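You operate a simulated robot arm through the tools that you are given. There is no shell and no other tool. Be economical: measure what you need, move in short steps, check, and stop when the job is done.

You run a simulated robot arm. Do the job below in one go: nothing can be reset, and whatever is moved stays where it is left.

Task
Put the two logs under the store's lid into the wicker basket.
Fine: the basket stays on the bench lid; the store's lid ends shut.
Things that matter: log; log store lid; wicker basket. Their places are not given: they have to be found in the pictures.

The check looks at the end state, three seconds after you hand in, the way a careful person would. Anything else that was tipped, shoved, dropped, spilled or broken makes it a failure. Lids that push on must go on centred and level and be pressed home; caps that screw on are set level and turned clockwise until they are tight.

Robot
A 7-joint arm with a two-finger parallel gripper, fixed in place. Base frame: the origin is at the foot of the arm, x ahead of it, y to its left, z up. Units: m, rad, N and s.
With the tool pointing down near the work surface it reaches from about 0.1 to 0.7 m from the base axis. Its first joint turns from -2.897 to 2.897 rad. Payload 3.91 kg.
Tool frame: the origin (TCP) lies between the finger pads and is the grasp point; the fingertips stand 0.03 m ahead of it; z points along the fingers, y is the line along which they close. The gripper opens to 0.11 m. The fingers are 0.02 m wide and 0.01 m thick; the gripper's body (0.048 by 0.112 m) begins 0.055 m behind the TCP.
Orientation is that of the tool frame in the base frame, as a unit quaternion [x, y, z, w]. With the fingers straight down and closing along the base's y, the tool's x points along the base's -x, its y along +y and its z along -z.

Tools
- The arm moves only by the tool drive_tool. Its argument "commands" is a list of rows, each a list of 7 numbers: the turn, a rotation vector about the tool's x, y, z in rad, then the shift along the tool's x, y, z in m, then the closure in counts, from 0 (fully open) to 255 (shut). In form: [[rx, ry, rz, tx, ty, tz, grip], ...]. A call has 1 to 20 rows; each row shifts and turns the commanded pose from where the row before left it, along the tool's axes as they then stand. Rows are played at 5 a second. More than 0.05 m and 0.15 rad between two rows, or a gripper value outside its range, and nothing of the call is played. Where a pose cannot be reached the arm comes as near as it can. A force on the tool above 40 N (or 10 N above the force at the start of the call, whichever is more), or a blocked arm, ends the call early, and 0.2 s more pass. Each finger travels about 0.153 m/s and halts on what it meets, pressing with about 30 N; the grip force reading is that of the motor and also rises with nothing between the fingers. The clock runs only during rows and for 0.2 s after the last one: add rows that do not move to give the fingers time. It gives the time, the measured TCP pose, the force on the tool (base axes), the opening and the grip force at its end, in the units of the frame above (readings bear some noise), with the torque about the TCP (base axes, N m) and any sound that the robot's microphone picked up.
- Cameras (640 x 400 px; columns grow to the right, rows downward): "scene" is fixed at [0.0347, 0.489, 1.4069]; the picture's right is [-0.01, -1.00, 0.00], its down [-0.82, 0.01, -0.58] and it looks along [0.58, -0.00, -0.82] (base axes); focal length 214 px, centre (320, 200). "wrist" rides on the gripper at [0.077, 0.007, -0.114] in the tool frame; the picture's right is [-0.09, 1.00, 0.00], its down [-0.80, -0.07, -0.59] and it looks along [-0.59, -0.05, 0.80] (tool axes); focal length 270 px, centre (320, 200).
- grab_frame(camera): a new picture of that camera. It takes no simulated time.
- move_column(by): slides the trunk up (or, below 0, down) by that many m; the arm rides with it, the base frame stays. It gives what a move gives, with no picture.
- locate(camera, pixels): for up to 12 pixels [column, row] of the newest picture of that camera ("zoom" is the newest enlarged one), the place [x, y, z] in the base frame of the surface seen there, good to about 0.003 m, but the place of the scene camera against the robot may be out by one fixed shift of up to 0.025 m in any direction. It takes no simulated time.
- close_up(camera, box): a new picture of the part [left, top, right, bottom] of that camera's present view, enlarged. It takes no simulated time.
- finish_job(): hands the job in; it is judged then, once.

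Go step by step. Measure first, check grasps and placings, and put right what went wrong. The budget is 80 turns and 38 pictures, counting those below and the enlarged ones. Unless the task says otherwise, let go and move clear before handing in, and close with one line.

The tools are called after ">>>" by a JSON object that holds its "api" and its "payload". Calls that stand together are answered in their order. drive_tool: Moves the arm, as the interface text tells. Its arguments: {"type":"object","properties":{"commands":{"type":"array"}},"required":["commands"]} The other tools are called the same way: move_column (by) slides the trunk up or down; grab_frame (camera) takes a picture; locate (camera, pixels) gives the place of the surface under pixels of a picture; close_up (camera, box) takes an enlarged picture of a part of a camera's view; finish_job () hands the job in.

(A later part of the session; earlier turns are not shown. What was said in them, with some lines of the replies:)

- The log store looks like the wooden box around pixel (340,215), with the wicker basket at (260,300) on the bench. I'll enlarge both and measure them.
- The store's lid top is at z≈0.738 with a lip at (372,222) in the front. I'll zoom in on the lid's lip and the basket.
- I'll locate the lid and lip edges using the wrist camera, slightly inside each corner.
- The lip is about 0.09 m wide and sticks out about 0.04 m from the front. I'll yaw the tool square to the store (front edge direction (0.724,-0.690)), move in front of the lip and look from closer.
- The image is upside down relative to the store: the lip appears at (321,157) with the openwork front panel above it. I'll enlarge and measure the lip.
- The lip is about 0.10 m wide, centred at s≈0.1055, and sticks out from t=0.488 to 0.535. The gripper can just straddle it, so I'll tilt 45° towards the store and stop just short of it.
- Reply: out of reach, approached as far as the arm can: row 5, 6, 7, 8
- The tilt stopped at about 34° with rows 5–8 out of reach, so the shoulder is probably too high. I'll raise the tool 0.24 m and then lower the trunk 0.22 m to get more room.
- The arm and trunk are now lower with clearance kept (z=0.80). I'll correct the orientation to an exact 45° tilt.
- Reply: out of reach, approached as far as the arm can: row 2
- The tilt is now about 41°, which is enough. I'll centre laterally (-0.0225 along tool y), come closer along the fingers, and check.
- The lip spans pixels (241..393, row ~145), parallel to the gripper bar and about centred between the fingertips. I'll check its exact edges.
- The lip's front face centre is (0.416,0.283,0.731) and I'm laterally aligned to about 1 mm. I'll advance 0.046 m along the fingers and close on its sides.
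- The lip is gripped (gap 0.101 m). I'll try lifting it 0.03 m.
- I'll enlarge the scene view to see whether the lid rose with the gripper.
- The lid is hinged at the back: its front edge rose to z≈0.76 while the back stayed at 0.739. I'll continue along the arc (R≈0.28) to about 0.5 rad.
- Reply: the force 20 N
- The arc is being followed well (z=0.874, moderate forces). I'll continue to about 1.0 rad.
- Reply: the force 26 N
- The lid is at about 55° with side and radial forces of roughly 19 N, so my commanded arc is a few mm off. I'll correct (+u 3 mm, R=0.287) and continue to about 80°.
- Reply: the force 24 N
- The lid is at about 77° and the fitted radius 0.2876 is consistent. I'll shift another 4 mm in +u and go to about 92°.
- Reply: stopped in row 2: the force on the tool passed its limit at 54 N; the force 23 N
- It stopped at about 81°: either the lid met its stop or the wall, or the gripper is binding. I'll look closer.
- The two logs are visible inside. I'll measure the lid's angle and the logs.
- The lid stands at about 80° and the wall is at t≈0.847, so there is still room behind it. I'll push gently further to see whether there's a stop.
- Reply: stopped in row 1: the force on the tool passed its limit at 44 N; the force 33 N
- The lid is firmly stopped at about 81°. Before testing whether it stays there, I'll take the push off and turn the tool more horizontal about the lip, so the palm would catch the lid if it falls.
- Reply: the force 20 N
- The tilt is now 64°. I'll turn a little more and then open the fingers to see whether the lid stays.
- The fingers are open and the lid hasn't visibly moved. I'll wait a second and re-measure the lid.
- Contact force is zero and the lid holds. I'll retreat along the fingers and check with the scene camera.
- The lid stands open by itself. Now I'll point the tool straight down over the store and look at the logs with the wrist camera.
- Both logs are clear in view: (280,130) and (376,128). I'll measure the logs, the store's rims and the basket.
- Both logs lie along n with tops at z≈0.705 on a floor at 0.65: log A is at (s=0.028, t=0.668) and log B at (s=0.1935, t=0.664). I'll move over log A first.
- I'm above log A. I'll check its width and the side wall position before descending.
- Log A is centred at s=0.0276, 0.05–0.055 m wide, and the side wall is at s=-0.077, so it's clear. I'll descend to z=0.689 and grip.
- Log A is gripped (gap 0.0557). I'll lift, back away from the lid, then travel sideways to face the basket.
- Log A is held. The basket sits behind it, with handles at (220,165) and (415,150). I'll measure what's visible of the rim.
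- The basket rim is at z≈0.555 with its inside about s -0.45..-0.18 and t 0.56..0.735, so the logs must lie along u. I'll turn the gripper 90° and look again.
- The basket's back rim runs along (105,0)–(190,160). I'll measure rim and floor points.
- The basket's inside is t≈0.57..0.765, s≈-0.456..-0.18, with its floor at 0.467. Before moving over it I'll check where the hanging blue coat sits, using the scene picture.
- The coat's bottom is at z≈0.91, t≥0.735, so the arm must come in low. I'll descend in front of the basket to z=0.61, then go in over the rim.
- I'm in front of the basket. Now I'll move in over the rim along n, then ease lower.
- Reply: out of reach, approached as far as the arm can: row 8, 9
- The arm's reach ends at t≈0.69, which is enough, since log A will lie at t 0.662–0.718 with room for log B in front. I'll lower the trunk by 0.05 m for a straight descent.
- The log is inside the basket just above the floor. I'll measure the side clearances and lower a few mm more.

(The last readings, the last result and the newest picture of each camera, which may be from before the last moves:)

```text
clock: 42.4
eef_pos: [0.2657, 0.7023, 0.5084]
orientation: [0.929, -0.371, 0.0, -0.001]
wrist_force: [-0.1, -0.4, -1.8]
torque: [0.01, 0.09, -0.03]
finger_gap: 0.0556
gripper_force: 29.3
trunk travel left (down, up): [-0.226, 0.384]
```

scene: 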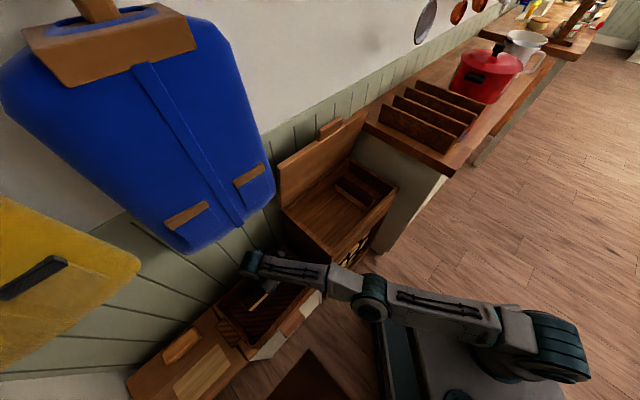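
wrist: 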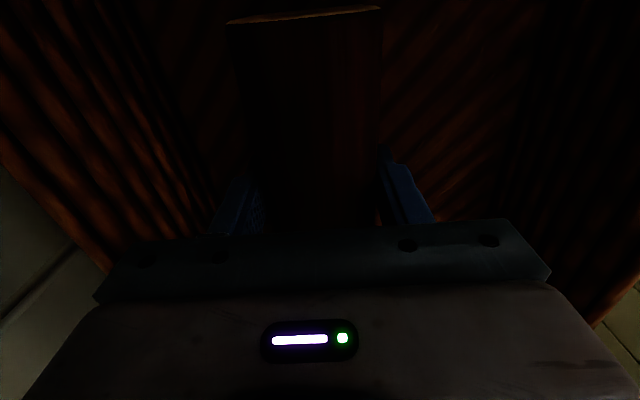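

Log A is touching the floor (supported weight dropped). The basket floor spans t 0.585–0.768, so after releasing I'll nudge log A back a bit to make room for log B.

>>> {"api": "drive_tool", "payload": {"commands": [[0, 0, 0, 0, 0, 0, 120], [0, 0, 0, 0, 0, 0, 60], [0, 0, 0, 0, 0, 0, 60], [0, 0, 0, 0, 0, 0, 60]]}}

>>> {"api": "move_column", "payload": {"by": 0.1}}

>>> {"api": "drive_tool", "payload": {"commands": [[0, 0, 0, 0, 0.024, 0, 150], [0, 0, 0, 0, 0.024, 0, 255], [0, 0, 0, 0, 0, 0, 255], [0, 0, 0, 0, 0, 0, 255]]}}

>>> {"api": "grab_frame", "payload": {"camera": "wrist"}}

```text
clock: 43.4
eef_pos: [0.2674, 0.7, 0.5079]
orientation: [0.928, -0.372, 0.0, -0.002]
wrist_force: [1.7, 0.6, -0.2]
torque: [0.03, -0.03, 0.0]
finger_gap: 0.0844
gripper_force: 0.0
trunk travel left (down, up): [-0.226, 0.384]
```

```text
clock: 44.8
eef_pos: [0.266, 0.7017, 0.6082]
orientation: [0.929, -0.371, 0.0, -0.001]
wrist_force: [-0.2, 1.1, -0.1]
torque: [0.0, 0.01, 0.01]
finger_gap: 0.0841
gripper_force: 0.0
trunk travel left (down, up): [-0.326, 0.284]
```

```text
clock: 45.8
eef_pos: [0.2333, 0.6666, 0.6086]
orientation: [0.929, -0.371, 0.0, -0.001]
wrist_force: [0.3, -0.7, -0.8]
torque: [-0.02, -0.03, 0.04]
finger_gap: 0.0001
gripper_force: 29.6
trunk travel left (down, up): [-0.326, 0.284]
```

```text
8 pictures are left
```

wrist: 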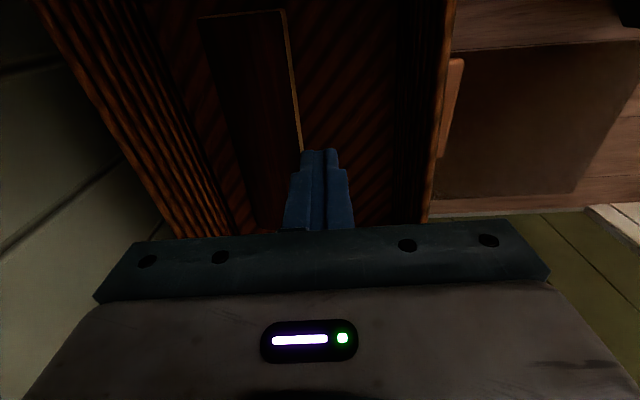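

Log A lies flat in the basket. I'll check where its front face is relative to the closed fingers.

>>> {"api": "locate", "payload": {"camera": "wrist", "pixels": [[215, 40], [278, 40], [285, 90], [298, 110], [260, 150], [295, 90], [205, 22], [278, 14]]}}

```text
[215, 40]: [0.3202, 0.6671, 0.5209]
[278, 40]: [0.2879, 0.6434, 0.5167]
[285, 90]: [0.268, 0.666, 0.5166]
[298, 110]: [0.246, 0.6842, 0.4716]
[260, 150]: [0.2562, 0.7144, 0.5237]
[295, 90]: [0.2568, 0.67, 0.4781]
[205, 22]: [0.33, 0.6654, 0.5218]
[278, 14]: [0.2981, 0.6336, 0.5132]
```

Log A's front face is at t≈0.665. I'll lower the closed fingers in front of it and push it back about 0.033 m.

>>> {"api": "drive_tool", "payload": {"commands": [[0, 0, 0, -0.012, 0, 0.025, 255], [0, 0, 0, 0, 0, 0.035, 255], [0, 0, 0, 0, 0, 0.03, 255], [0, 0, 0, 0, -0.011, 0, 255], [0, 0, 0, 0, -0.011, 0, 255], [0, 0, 0, 0, -0.011, 0, 255], [0, 0, 0, 0, -0.01, 0, 255], [0, 0, 0, 0, 0, 0, 255]]}}

```text
clock: 47.6
eef_pos: [0.252, 0.6898, 0.5207]
orientation: [0.928, -0.371, -0.001, 0.0]
wrist_force: [-0.9, -0.3, -1.1]
torque: [0.01, 0.0, 0.01]
finger_gap: 0.0
gripper_force: 29.9
out of reach, approached as far as the arm can: row 6, 7
trunk travel left (down, up): [-0.326, 0.284]
```

Log A now lies at t≈0.683–0.739, leaving about 0.10 m for log B. I'll retreat low out of the basket, then rise.

>>> {"api": "drive_tool", "payload": {"commands": [[0, 0, 0, 0, 0.008, 0, 255], [0, 0, 0, 0, 0, -0.03, 255], [0, 0, 0, 0, 0, -0.03, 255], [0, 0, 0, 0, 0, -0.035, 255], [0, 0, 0, 0, 0.03, 0, 255], [0, 0, 0, 0, 0.04, 0, 255], [0, 0, 0, 0, 0.04, 0, 255], [0, 0, 0, 0, 0.04, 0, 255], [0, 0, 0, 0, 0, -0.04, 0], [0, 0, 0, 0, 0, -0.045, 0], [0, 0, 0, 0, 0, -0.045, 0], [0, 0, 0, 0, 0, -0.045, 0], [0, 0, 0, 0, 0, -0.045, 0], [0, 0, 0, 0, 0, -0.04, 0], [0, 0, 0, 0, 0, 0, 0]]}}

>>> {"api": "drive_tool", "payload": {"commands": [[0, 0, 0.131, 0, 0, 0, 0], [0, 0, 0.131, 0, 0, 0, 0], [0, 0, 0.131, 0, 0, 0, 0], [0, 0, 0.131, 0, 0, 0, 0], [0, 0, 0.131, 0, 0, 0, 0], [0, 0, 0.131, 0, 0, 0, 0], [0, 0, 0.131, 0, 0, 0, 0], [0, 0, 0.131, 0, 0, 0, 0], [0, 0, 0.131, 0, 0, 0, 0], [0, 0, 0.131, 0, 0, 0, 0], [0, 0, 0.131, 0, 0, 0, 0], [0, 0, 0.13, 0, 0, 0, 0], [0, 0, 0, 0, 0, 0, 0]]}}

>>> {"api": "grab_frame", "payload": {"camera": "wrist"}}

```text
clock: 50.8
eef_pos: [0.1414, 0.5745, 0.8775]
orientation: [0.929, -0.371, 0.0, -0.001]
wrist_force: [-0.1, -0.6, -0.2]
torque: [-0.03, -0.01, -0.01]
finger_gap: 0.1098
gripper_force: 0.1
trunk travel left (down, up): [-0.326, 0.284]
```

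```text
clock: 53.6
eef_pos: [0.1425, 0.5745, 0.8759]
orientation: [-0.393, 0.92, 0.002, 0.001]
wrist_force: [0.2, -0.4, 0.2]
torque: [0.03, -0.01, 0.02]
finger_gap: 0.1099
gripper_force: 0.2
trunk travel left (down, up): [-0.326, 0.284]
```

```text
7 pictures are left
```

wrist: 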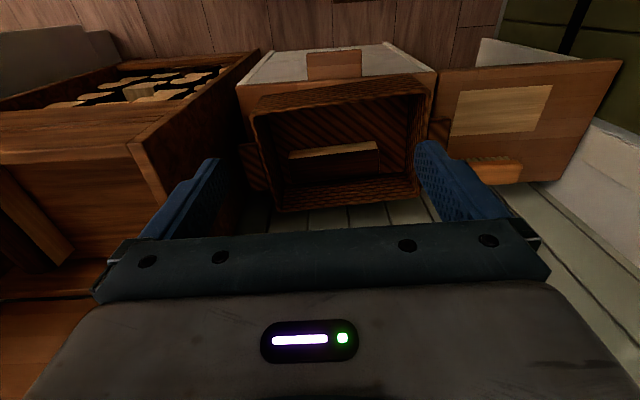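

Log A lies flat in the basket at (335,160). I'll now travel to over log B.

>>> {"api": "drive_tool", "payload": {"commands": [[0, 0, 0, 0, -0.0407, 0, 0], [0, 0, 0, 0, -0.0446, 0, 0], [0, 0, 0, 0, -0.0446, 0, 0], [0, 0, 0, 0, -0.0446, 0, 0], [0, 0, 0, 0, -0.0446, 0, 0], [0, 0, 0, 0, -0.0446, 0, 0], [0, 0, 0, 0, -0.0446, 0, 0], [0, 0, 0, 0, -0.0446, 0, 0], [0, 0, 0, 0, -0.0446, 0, 0], [0, 0, 0, 0, -0.0446, 0, 0], [0, 0, 0, 0, -0.0446, 0, 0], [0, 0, 0, -0.035, 0, 0.019, 0], [0, 0, 0, -0.035, 0, 0.019, 0], [0, 0, 0, -0.035, 0, 0.019, 0], [0, 0, 0, -0.036, 0, 0.019, 0], [0, 0, 0, 0, 0, 0, 0]]}}

>>> {"api": "grab_frame", "payload": {"camera": "wrist"}}

```text
clock: 57.0
eef_pos: [0.5937, 0.3422, 0.7973]
orientation: [-0.393, 0.919, 0.001, -0.001]
wrist_force: [-0.1, 0.2, -0.2]
torque: [-0.04, -0.01, 0.02]
finger_gap: 0.1099
gripper_force: 0.0
trunk travel left (down, up): [-0.326, 0.284]
```

```text
6 pictures are left
```

wrist: 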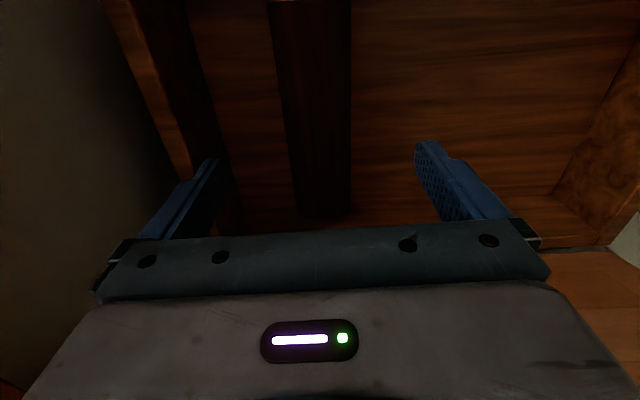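

>>> {"api": "locate", "payload": {"camera": "wrist", "pixels": [[280, 90], [346, 90], [314, 90], [310, 10], [322, 200], [205, 100], [190, 120], [170, 120]]}}

```text
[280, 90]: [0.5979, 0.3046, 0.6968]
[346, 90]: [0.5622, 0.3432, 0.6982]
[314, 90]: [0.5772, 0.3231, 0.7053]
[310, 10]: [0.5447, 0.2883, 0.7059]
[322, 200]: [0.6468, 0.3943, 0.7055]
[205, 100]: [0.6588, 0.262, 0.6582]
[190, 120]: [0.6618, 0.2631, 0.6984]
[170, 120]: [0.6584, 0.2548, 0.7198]
```

Log B is centred at s=0.196 with the side wall clear at s≈0.296. I'll shift 2 mm, descend and grip.

>>> {"api": "drive_tool", "payload": {"commands": [[0, 0, 0, 0, -0.0022, 0.036, 0], [0, 0, 0, 0, 0, 0.036, 0], [0, 0, 0, 0, 0, 0.036, 0], [0, 0, 0, 0, 0, 0, 0], [0, 0, 0, 0, 0, 0, 120], [0, 0, 0, 0, 0, 0, 255], [0, 0, 0, 0, 0, 0, 255], [0, 0, 0, 0, 0, 0, 255]]}}

```text
clock: 58.8
eef_pos: [0.5948, 0.338, 0.6897]
orientation: [-0.394, 0.919, 0.001, 0.0]
wrist_force: [-0.1, 1.5, -0.4]
torque: [0.22, -0.08, 0.05]
finger_gap: 0.0555
gripper_force: 30.3
trunk travel left (down, up): [-0.326, 0.284]
```

Log B is gripped. I'll lift it out and travel by the same route as before.

>>> {"api": "drive_tool", "payload": {"commands": [[0, 0, 0, 0, 0, -0.03, 255], [0, 0, 0, 0, 0, -0.035, 255], [0, 0, 0, 0, 0, -0.035, 255], [0, 0, 0, 0.03, 0, -0.015, 255], [0, 0, 0, 0.035, 0, -0.015, 255], [0, 0, 0, 0.035, 0, -0.015, 255], [0, 0, 0, 0.035, 0, -0.015, 255], [0, 0, 0, 0, 0.03, 0, 255], [0, 0, 0, 0, 0.045, 0, 255], [0, 0, 0, 0, 0.045, 0, 255], [0, 0, 0, 0, 0.045, 0, 255], [0, 0, 0, 0, 0.045, 0, 255], [0, 0, 0, 0, 0.045, 0, 255], [0, 0, 0, 0, 0.045, 0, 255], [0, 0, 0, 0, 0.045, 0, 255], [0, 0, 0, 0, 0.045, 0, 255], [0, 0, 0, 0, 0.045, 0, 255], [0, 0, 0, 0, 0.045, 0, 255], [0, 0, 0, 0, 0.024, 0, 255], [0, 0, 0, 0, 0, 0, 255]]}}

>>> {"api": "drive_tool", "payload": {"commands": [[0, 0, -0.131, 0, 0, 0, 255], [0, 0, -0.131, 0, 0, 0, 255], [0, 0, -0.131, 0, 0, 0, 255], [0, 0, -0.131, 0, 0, 0, 255], [0, 0, -0.131, 0, 0, 0, 255], [0, 0, -0.131, 0, 0, 0, 255], [0, 0, -0.131, 0, 0, 0, 255], [0, 0, -0.131, 0, 0, 0, 255], [0, 0, -0.131, 0, 0, 0, 255], [0, 0, -0.131, 0, 0, 0, 255], [0, 0, -0.131, 0, 0, 0, 255], [0, 0, -0.13, 0, 0, 0, 255], [0, 0, 0, 0, 0, 0, 255]]}}

```text
clock: 63.0
eef_pos: [0.1374, 0.5868, 0.8518]
orientation: [-0.393, 0.919, 0.001, -0.001]
wrist_force: [-0.3, -0.4, -4.1]
torque: [-0.02, 0.01, 0.0]
finger_gap: 0.0557
gripper_force: 29.9
trunk travel left (down, up): [-0.326, 0.284]
```

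```text
clock: 65.8
eef_pos: [0.1365, 0.5887, 0.8518]
orientation: [0.929, -0.37, -0.001, 0.0]
wrist_force: [0.6, -0.1, -4.1]
torque: [-0.03, -0.03, -0.03]
finger_gap: 0.0555
gripper_force: 30.0
trunk travel left (down, up): [-0.326, 0.284]
```

Log B is held at s=-0.307. I'll descend in front of the basket, move over to t=0.628, and check before lowering.

>>> {"api": "drive_tool", "payload": {"commands": [[0, 0, 0, 0, 0, 0.04, 255], [0, 0, 0, 0, 0, 0.04, 255], [0, 0, 0, 0, 0, 0.04, 255], [0, 0, 0, 0, 0, 0.04, 255], [0, 0, 0, 0, 0, 0.04, 255], [0, 0, 0, 0, 0, 0.04, 255], [0, 0, 0, 0, -0.027, 0, 255], [0, 0, 0, 0, -0.027, 0, 255], [0, 0, 0, 0, -0.027, 0, 255], [0, 0, 0, 0, -0.027, 0, 255], [0, 0, 0, 0, 0, 0, 255]]}}

>>> {"api": "grab_frame", "payload": {"camera": "wrist"}}

```text
clock: 68.2
eef_pos: [0.2106, 0.6673, 0.6122]
orientation: [0.929, -0.371, 0.0, -0.001]
wrist_force: [0.1, 0.6, -2.8]
torque: [-0.07, -0.05, 0.04]
finger_gap: 0.0555
gripper_force: 30.8
trunk travel left (down, up): [-0.326, 0.284]
```

```text
5 pictures are left
```

wrist: 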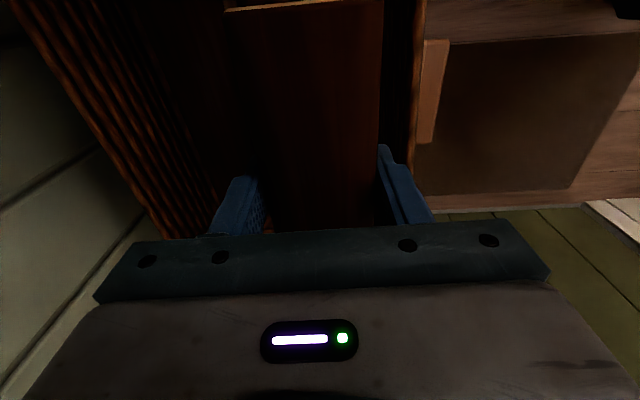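

I'll check the front rim and log A's edge next to the held log.

>>> {"api": "locate", "payload": {"camera": "wrist", "pixels": [[410, 120], [400, 60], [412, 60], [225, 60], [200, 60], [180, 60], [215, 110], [235, 30], [376, 30]]}}

```text
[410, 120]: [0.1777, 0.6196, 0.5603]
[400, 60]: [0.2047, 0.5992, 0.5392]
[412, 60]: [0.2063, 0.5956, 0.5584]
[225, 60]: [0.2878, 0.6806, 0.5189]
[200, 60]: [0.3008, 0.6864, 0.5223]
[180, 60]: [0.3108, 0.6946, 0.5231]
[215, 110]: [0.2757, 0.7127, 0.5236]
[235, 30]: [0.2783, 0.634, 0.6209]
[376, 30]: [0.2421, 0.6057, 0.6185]
```

The clearances hold: front rim t≈0.571, log A's top from about 0.685. I'll lower log B to the floor.

>>> {"api": "drive_tool", "payload": {"commands": [[0, 0, 0, 0, -0.001, 0.03, 255], [0, 0, 0, 0, 0, 0.03, 255], [0, 0, 0, 0, 0, 0.025, 255], [0, 0, 0, 0, 0, 0.014, 255], [0, 0, 0, 0, 0, 0.004, 255], [0, 0, 0, 0, 0, 0, 255]]}}

```text
clock: 69.6
eef_pos: [0.2131, 0.668, 0.509]
orientation: [0.928, -0.372, -0.001, 0.0]
wrist_force: [-0.1, -0.6, -2.7]
torque: [-0.05, -0.04, -0.01]
finger_gap: 0.0556
gripper_force: 30.0
trunk travel left (down, up): [-0.326, 0.284]
```

Log B is at floor level. I'll open slightly (0.068 m), rise straight up, retreat out, and look.

>>> {"api": "drive_tool", "payload": {"commands": [[0, 0, 0, 0, 0, 0.001, 120], [0, 0, 0, 0, 0, 0, 97], [0, 0, 0, 0, 0, 0, 97], [0, 0, 0, 0, 0, 0, 97], [0, 0, 0, 0, 0, -0.02, 97], [0, 0, 0, 0, 0, -0.04, 97], [0, 0, 0, 0, 0, -0.045, 97], [0, 0, 0, 0, 0.03, 0, 97], [0, 0, 0, 0, 0.04, 0, 97], [0, 0, 0, 0, 0.04, 0, 97], [0, 0, 0, 0, 0, -0.04, 0], [0, 0, 0, 0, 0, -0.045, 0], [0, 0, 0, 0, 0, -0.045, 0], [0, 0, 0, 0, 0, -0.045, 0], [0, 0, 0, 0, 0, -0.045, 0], [0, 0, 0, 0, 0, -0.045, 0], [0, 0, 0, 0, 0, 0, 0]]}}

>>> {"api": "drive_tool", "payload": {"commands": [[0, 0, 0.131, 0, 0, 0, 0], [0, 0, 0.131, 0, 0, 0, 0], [0, 0, 0.131, 0, 0, 0, 0], [0, 0, 0.131, 0, 0, 0, 0], [0, 0, 0.131, 0, 0, 0, 0], [0, 0, 0.131, 0, 0, 0, 0], [0, 0, 0.131, 0, 0, 0, 0], [0, 0, 0.131, 0, 0, 0, 0], [0, 0, 0.131, 0, 0, 0, 0], [0, 0, 0.131, 0, 0, 0, 0], [0, 0, 0.131, 0, 0, 0, 0], [0, 0, 0.13, 0, 0, 0, 0], [0, 0, 0, 0, 0, 0, 0]]}}

>>> {"api": "grab_frame", "payload": {"camera": "wrist"}}

```text
clock: 73.2
eef_pos: [0.1335, 0.5868, 0.8769]
orientation: [0.928, -0.372, -0.001, -0.001]
wrist_force: [0.0, -0.2, -0.4]
torque: [0.06, 0.01, -0.01]
finger_gap: 0.1098
gripper_force: 0.1
trunk travel left (down, up): [-0.326, 0.284]
```

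```text
clock: 76.0
eef_pos: [0.1369, 0.5878, 0.8786]
orientation: [-0.393, 0.92, 0.001, 0.0]
wrist_force: [-0.5, -0.8, -0.3]
torque: [-0.02, 0.02, 0.01]
finger_gap: 0.1099
gripper_force: 0.1
trunk travel left (down, up): [-0.326, 0.284]
```

```text
4 pictures are left
```

wrist: 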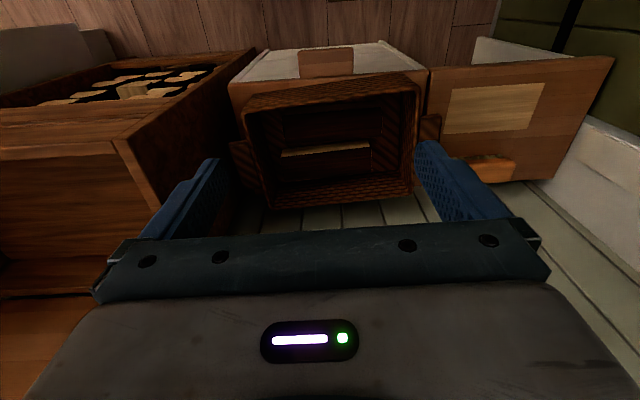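

Both logs lie side by side in the basket (rows ~110–150). Now for the lid: I'll restore the trunk height and go back to the pose in front of the raised lid.

>>> {"api": "move_column", "payload": {"by": -0.046}}

>>> {"api": "drive_tool", "payload": {"commands": [[0, 0, 0, -0.0027, -0.0423, -0.0214, 0], [0, 0, 0, -0.0027, -0.0423, -0.0214, 0], [0, 0, 0, -0.0027, -0.0423, -0.0214, 0], [0, 0, 0, -0.0027, -0.0423, -0.0214, 0], [0, 0, 0, -0.0027, -0.0423, -0.0214, 0], [0, 0, 0, -0.0027, -0.0423, -0.0214, 0], [0, 0, 0, -0.0027, -0.0423, -0.0214, 0], [0, 0, 0, -0.0027, -0.0423, -0.0214, 0], [0, 0, 0, -0.0027, -0.0423, -0.0214, 0], [0, 0, 0, -0.0027, -0.0423, -0.0214, 0], [0, 0, 0, 0, 0, 0, 0]]}}

>>> {"api": "drive_tool", "payload": {"commands": [[0, 0, 0, -0.03, 0, 0, 0], [0, 0, 0, -0.03, 0, 0, 0], [-0.0041, -0.1307, -0.0014, 0, 0, 0, 0], [-0.0041, -0.1307, -0.0014, 0, 0, 0, 0], [-0.0041, -0.1307, -0.0014, 0, 0, 0, 0], [-0.0041, -0.1307, -0.0014, 0, 0, 0, 0], [-0.0041, -0.1307, -0.0014, 0, 0, 0, 0], [-0.0041, -0.1307, -0.0014, 0, 0, 0, 0], [-0.0041, -0.1307, -0.0014, 0, 0, 0, 0], [-0.0041, -0.1307, -0.0014, 0, 0, 0, 0], [-0.0041, -0.1307, -0.0014, 0, 0, 0, 0], [-0.0041, -0.1307, -0.0014, 0, 0, 0, 0], [0, 0, 0, 0, 0, 0, 0]]}}

>>> {"api": "grab_frame", "payload": {"camera": "wrist"}}

```text
clock: 76.8
eef_pos: [0.1352, 0.5876, 0.8316]
orientation: [-0.394, 0.919, 0.002, 0.001]
wrist_force: [0.5, 0.1, -0.2]
torque: [-0.01, -0.01, -0.02]
finger_gap: 0.11
gripper_force: 0.1
trunk travel left (down, up): [-0.28, 0.33]
```

```text
clock: 79.2
eef_pos: [0.4629, 0.3152, 1.0473]
orientation: [-0.394, 0.919, 0.001, 0.0]
wrist_force: [0.8, 0.3, -0.5]
torque: [-0.02, 0.0, 0.01]
finger_gap: 0.11
gripper_force: 0.0
trunk travel left (down, up): [-0.28, 0.33]
```

```text
clock: 82.0
eef_pos: [0.5, 0.3625, 1.0447]
orientation: [-0.333, 0.746, 0.253, 0.518]
wrist_force: [-0.5, 0.8, 0.0]
torque: [0.0, 0.01, 0.0]
finger_gap: 0.11
gripper_force: 0.0
out of reach, approached as far as the arm can: row 12
trunk travel left (down, up): [-0.28, 0.33]
```

```text
3 pictures are left
```

wrist: 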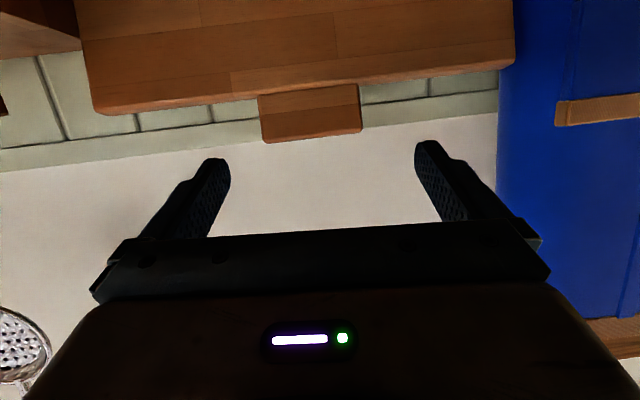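

The lip is in view at (310,113). I'll locate it for the approach.

>>> {"api": "locate", "payload": {"camera": "wrist", "pixels": [[262, 118], [358, 110], [264, 138], [358, 130], [310, 100], [310, 118], [310, 132], [310, 75], [310, 20]]}}

```text
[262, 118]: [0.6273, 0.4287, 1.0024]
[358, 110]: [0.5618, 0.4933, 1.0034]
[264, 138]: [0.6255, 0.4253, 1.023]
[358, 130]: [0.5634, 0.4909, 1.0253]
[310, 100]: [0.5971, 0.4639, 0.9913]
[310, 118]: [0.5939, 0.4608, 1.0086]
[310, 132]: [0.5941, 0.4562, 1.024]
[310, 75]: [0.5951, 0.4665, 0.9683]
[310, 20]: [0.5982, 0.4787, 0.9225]
```

The lip is unchanged, centred at s=0.1124. I'll advance so the fingers straddle it and close.

>>> {"api": "drive_tool", "payload": {"commands": [[0, 0, 0, -0.0071, -0.0042, 0.03, 0], [0, 0, 0, -0.0071, -0.0042, 0.03, 0], [0, 0, 0, 0, 0, 0.025, 0], [0, 0, 0, 0, 0, 0.025, 0], [0, 0, 0, 0, 0, 0.0218, 0], [0, 0, 0, 0, 0, 0, 0]]}}

```text
clock: 83.5
eef_pos: [0.5874, 0.4552, 1.0113]
orientation: [-0.333, 0.745, 0.254, 0.518]
wrist_force: [0.0, 0.1, 0.7]
torque: [-0.04, 0.01, -0.02]
finger_gap: 0.1102
gripper_force: 0.0
trunk travel left (down, up): [-0.28, 0.33]
```

The fingers straddle the lip without contact. I'll close on it and rotate the tool back to about a 42° tilt.

>>> {"api": "drive_tool", "payload": {"commands": [[0, 0, 0, 0, 0, 0, 120], [0, 0, 0, 0, 0, 0, 255], [0, 0, 0, 0, 0, 0, 255], [0, 0.1, 0, -0.0015, 0, 0, 255], [0, 0.1, 0, -0.0015, 0, 0, 255], [0, 0.1, 0, -0.0015, 0, 0, 255], [0, 0.1, 0, -0.0015, 0, 0, 255], [0, 0.1, 0, -0.0015, 0, 0, 255], [0, 0, 0, 0, 0, 0, 255]]}}

```text
clock: 85.5
eef_pos: [0.5917, 0.4544, 1.0201]
orientation: [-0.385, 0.84, 0.177, 0.339]
wrist_force: [5.3, -16.8, -6.3]
torque: [-2.02, -2.14, -0.47]
finger_gap: 0.1021
gripper_force: 45.1
out of reach, approached as far as the arm can: row 4
trunk travel left (down, up): [-0.28, 0.33]
```

The lip is gripped with the tilt at about 45°. I'll follow the arc back down, four steps first.

>>> {"api": "drive_tool", "payload": {"commands": [[0, 0, 0, 0.0194, 0.0017, -0.0123, 255], [0, 0, 0, 0.0203, 0.0016, -0.0107, 255], [0, 0, 0, 0.0212, 0.0015, -0.009, 255], [0, 0, 0, 0.0218, 0.0014, -0.0074, 255], [0, 0, 0, 0, 0, 0, 255]]}}

```text
clock: 86.7
eef_pos: [0.5307, 0.3944, 0.9906]
orientation: [-0.383, 0.84, 0.178, 0.34]
wrist_force: [15.9, -13.1, 7.0]
torque: [-0.35, -2.55, -0.93]
finger_gap: 0.1022
gripper_force: 44.9
trunk travel left (down, up): [-0.28, 0.33]
```

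It's tracking the arc well. I'll continue down with a 3 mm lateral relief.

>>> {"api": "drive_tool", "payload": {"commands": [[0, 0, 0, 0.0223, -0.0017, -0.0056, 255], [0, 0, 0, 0.0227, 0.0011, -0.0038, 255], [0, 0, 0, 0.0229, 0.001, -0.002, 255], [0, 0, 0, 0.023, 0.0008, -0.0001, 255], [0, 0, 0, 0.023, 0.0007, 0.0017, 255], [0, 0, 0, 0.0227, 0.0005, 0.0036, 255], [0, 0, 0, 0, 0, 0, 255]]}}

```text
clock: 88.2
eef_pos: [0.4582, 0.3217, 0.8964]
orientation: [-0.386, 0.839, 0.18, 0.339]
wrist_force: [-13.2, 0.3, 10.8]
torque: [0.75, -1.1, 0.11]
finger_gap: 0.1032
gripper_force: 44.8
trunk travel left (down, up): [-0.28, 0.33]
```

The lid is at about 34° with modest forces. I'll continue down.

>>> {"api": "drive_tool", "payload": {"commands": [[0, 0, 0, 0.0223, 0.0003, 0.0055, 255], [0, 0, 0, 0.0218, 0.0001, 0.0072, 255], [0, 0, 0, 0.0212, 0, 0.009, 255], [0, 0, 0, 0.0204, -0.0002, 0.0106, 255], [0, 0, 0, 0.0195, -0.0004, 0.0122, 255], [0, 0, 0, 0, 0, 0, 255]]}}

```text
clock: 89.7
eef_pos: [0.4268, 0.2898, 0.7926]
orientation: [-0.387, 0.839, 0.178, 0.338]
wrist_force: [-34.0, -5.2, 4.7]
torque: [0.0, -0.3, 1.02]
finger_gap: 0.1023
gripper_force: 44.8
trunk travel left (down, up): [-0.28, 0.33]
```

The lid is almost shut, and the tool is loaded about 27 N along -n and 20 N along -u, so I'll relieve that by 3 mm while lowering the last 5 cm.

>>> {"api": "drive_tool", "payload": {"commands": [[0, 0, 0, 0.0183, 0.003, 0.01, 255], [0, 0, 0, 0.0155, -0.0005, 0.0128, 255], [0, 0, 0, 0.0085, 0, 0.0085, 255], [0, 0, 0, 0, 0, 0, 255]]}}

```text
clock: 90.7
eef_pos: [0.4228, 0.2854, 0.7405]
orientation: [-0.385, 0.84, 0.178, 0.339]
wrist_force: [-15.5, -10.5, 2.2]
torque: [-0.45, -1.6, -1.1]
finger_gap: 0.1015
gripper_force: 44.6
trunk travel left (down, up): [-0.28, 0.33]
```

It's at z=0.7405, near fully shut. I'll lower gently a bit more until it bears.

>>> {"api": "drive_tool", "payload": {"commands": [[0, 0, 0, 0.0021, 0, 0.0021, 255], [0, 0, 0, 0.0021, 0, 0.0021, 255], [0, 0, 0, 0.0021, 0, 0.0021, 255], [0, 0, 0, 0, 0, 0, 255]]}}

```text
clock: 91.7
eef_pos: [0.422, 0.2867, 0.7309]
orientation: [-0.384, 0.84, 0.178, 0.34]
wrist_force: [-8.1, -25.2, 3.2]
torque: [-0.4, -2.12, -1.02]
finger_gap: 0.1016
gripper_force: 45.6
trunk travel left (down, up): [-0.28, 0.33]
```

No vertical resistance yet, so I'll lower a few mm more.

>>> {"api": "drive_tool", "payload": {"commands": [[0, 0, 0, 0.0018, 0, 0.0018, 255], [0, 0, 0, 0.0018, 0, 0.0018, 255], [0, 0, 0, 0.0018, 0, 0.0018, 255], [0, 0, 0, 0, 0, 0, 255]]}}

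>>> {"api": "close_up", "payload": {"camera": "scene", "box": [200, 140, 420, 350]}}

>>> {"api": "locate", "payload": {"camera": "zoom", "pixels": [[300, 130], [330, 100], [260, 200], [330, 180], [400, 130], [360, 60], [220, 140]]}}

```text
clock: 92.5
eef_pos: [0.4221, 0.2864, 0.7275]
orientation: [-0.382, 0.84, 0.178, 0.342]
wrist_force: [-11.3, -27.1, 22.2]
torque: [-0.6, -0.96, -0.99]
finger_gap: 0.1015
gripper_force: 44.9
trunk travel left (down, up): [-0.28, 0.33]
stopped in row 4: the force on the tool passed its limit at 41 N (the readings are from after the stop); the commanded pose is now the measured one
```

```text
1.90 times, centred on (310, 245) of scene
```

zoom: 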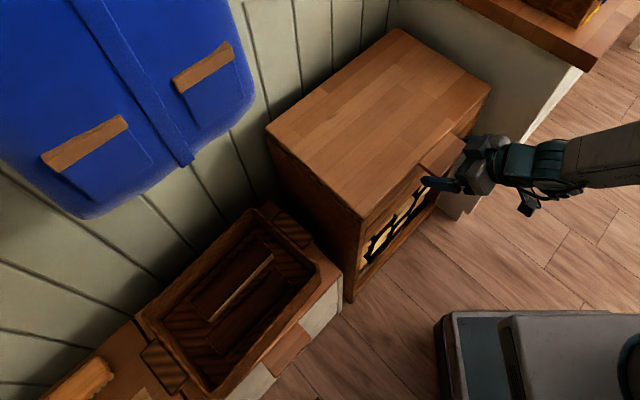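

```text
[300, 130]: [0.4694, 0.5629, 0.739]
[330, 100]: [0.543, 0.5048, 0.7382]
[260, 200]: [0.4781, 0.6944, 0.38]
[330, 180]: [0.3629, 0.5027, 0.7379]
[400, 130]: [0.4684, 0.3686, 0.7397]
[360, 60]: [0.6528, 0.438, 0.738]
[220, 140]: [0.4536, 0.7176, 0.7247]
```

The lid is shut and level (top z=0.738 everywhere) and both logs are in the basket. I'll release and back straight away along the fingers.

>>> {"api": "drive_tool", "payload": {"commands": [[0, 0, 0, 0, 0, 0, 120], [0, 0, 0, 0, 0, 0, 0], [0, 0, 0, 0, 0, 0, 0], [0, 0, 0, 0, 0, 0, 0], [0, 0, 0, 0, 0, -0.015, 0], [0, 0, 0, 0, 0, -0.03, 0], [0, 0, 0, 0, 0, -0.04, 0], [0, 0, 0, 0, 0, -0.04, 0], [0, 0, 0, 0, 0, -0.04, 0], [0, 0, 0, 0, 0, 0, 0]]}}

>>> {"api": "grab_frame", "payload": {"camera": "scene"}}

>>> {"api": "locate", "payload": {"camera": "scene", "pixels": [[350, 165], [390, 187], [336, 245], [292, 207], [373, 221]]}}

```text
clock: 94.7
eef_pos: [0.3647, 0.2052, 0.8501]
orientation: [-0.384, 0.84, 0.179, 0.34]
wrist_force: [1.0, 1.2, 0.7]
torque: [-0.05, 0.01, -0.01]
finger_gap: 0.11
gripper_force: 0.0
out of reach, approached as far as the arm can: row 8, 9
trunk travel left (down, up): [-0.28, 0.33]
```

```text
1 pictures are left
```

scene: 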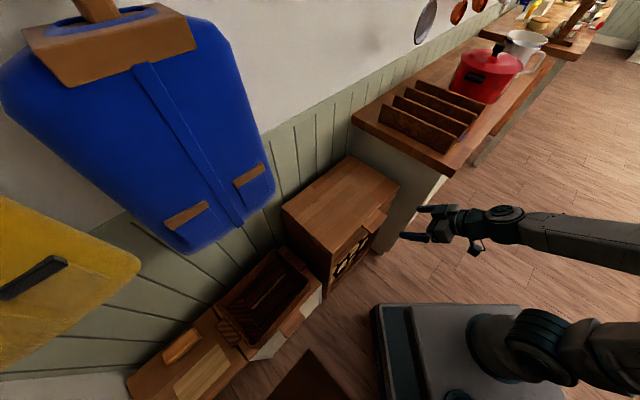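

```text
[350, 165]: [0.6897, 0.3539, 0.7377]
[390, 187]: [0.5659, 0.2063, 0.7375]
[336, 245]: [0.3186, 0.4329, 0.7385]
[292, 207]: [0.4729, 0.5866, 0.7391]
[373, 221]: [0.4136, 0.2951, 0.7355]
```

The gripper is clear, the store's lid is shut and level at z≈0.738, and both logs are in the basket, which hasn't moved on the bench. I'm handing in.

>>> {"api": "finish_job", "payload": {}}

```text
The job is handed in.
```

Both logs are lying side by side in the wicker basket, which is still on the bench lid, and the log store's lid is shut; the job is handed in.
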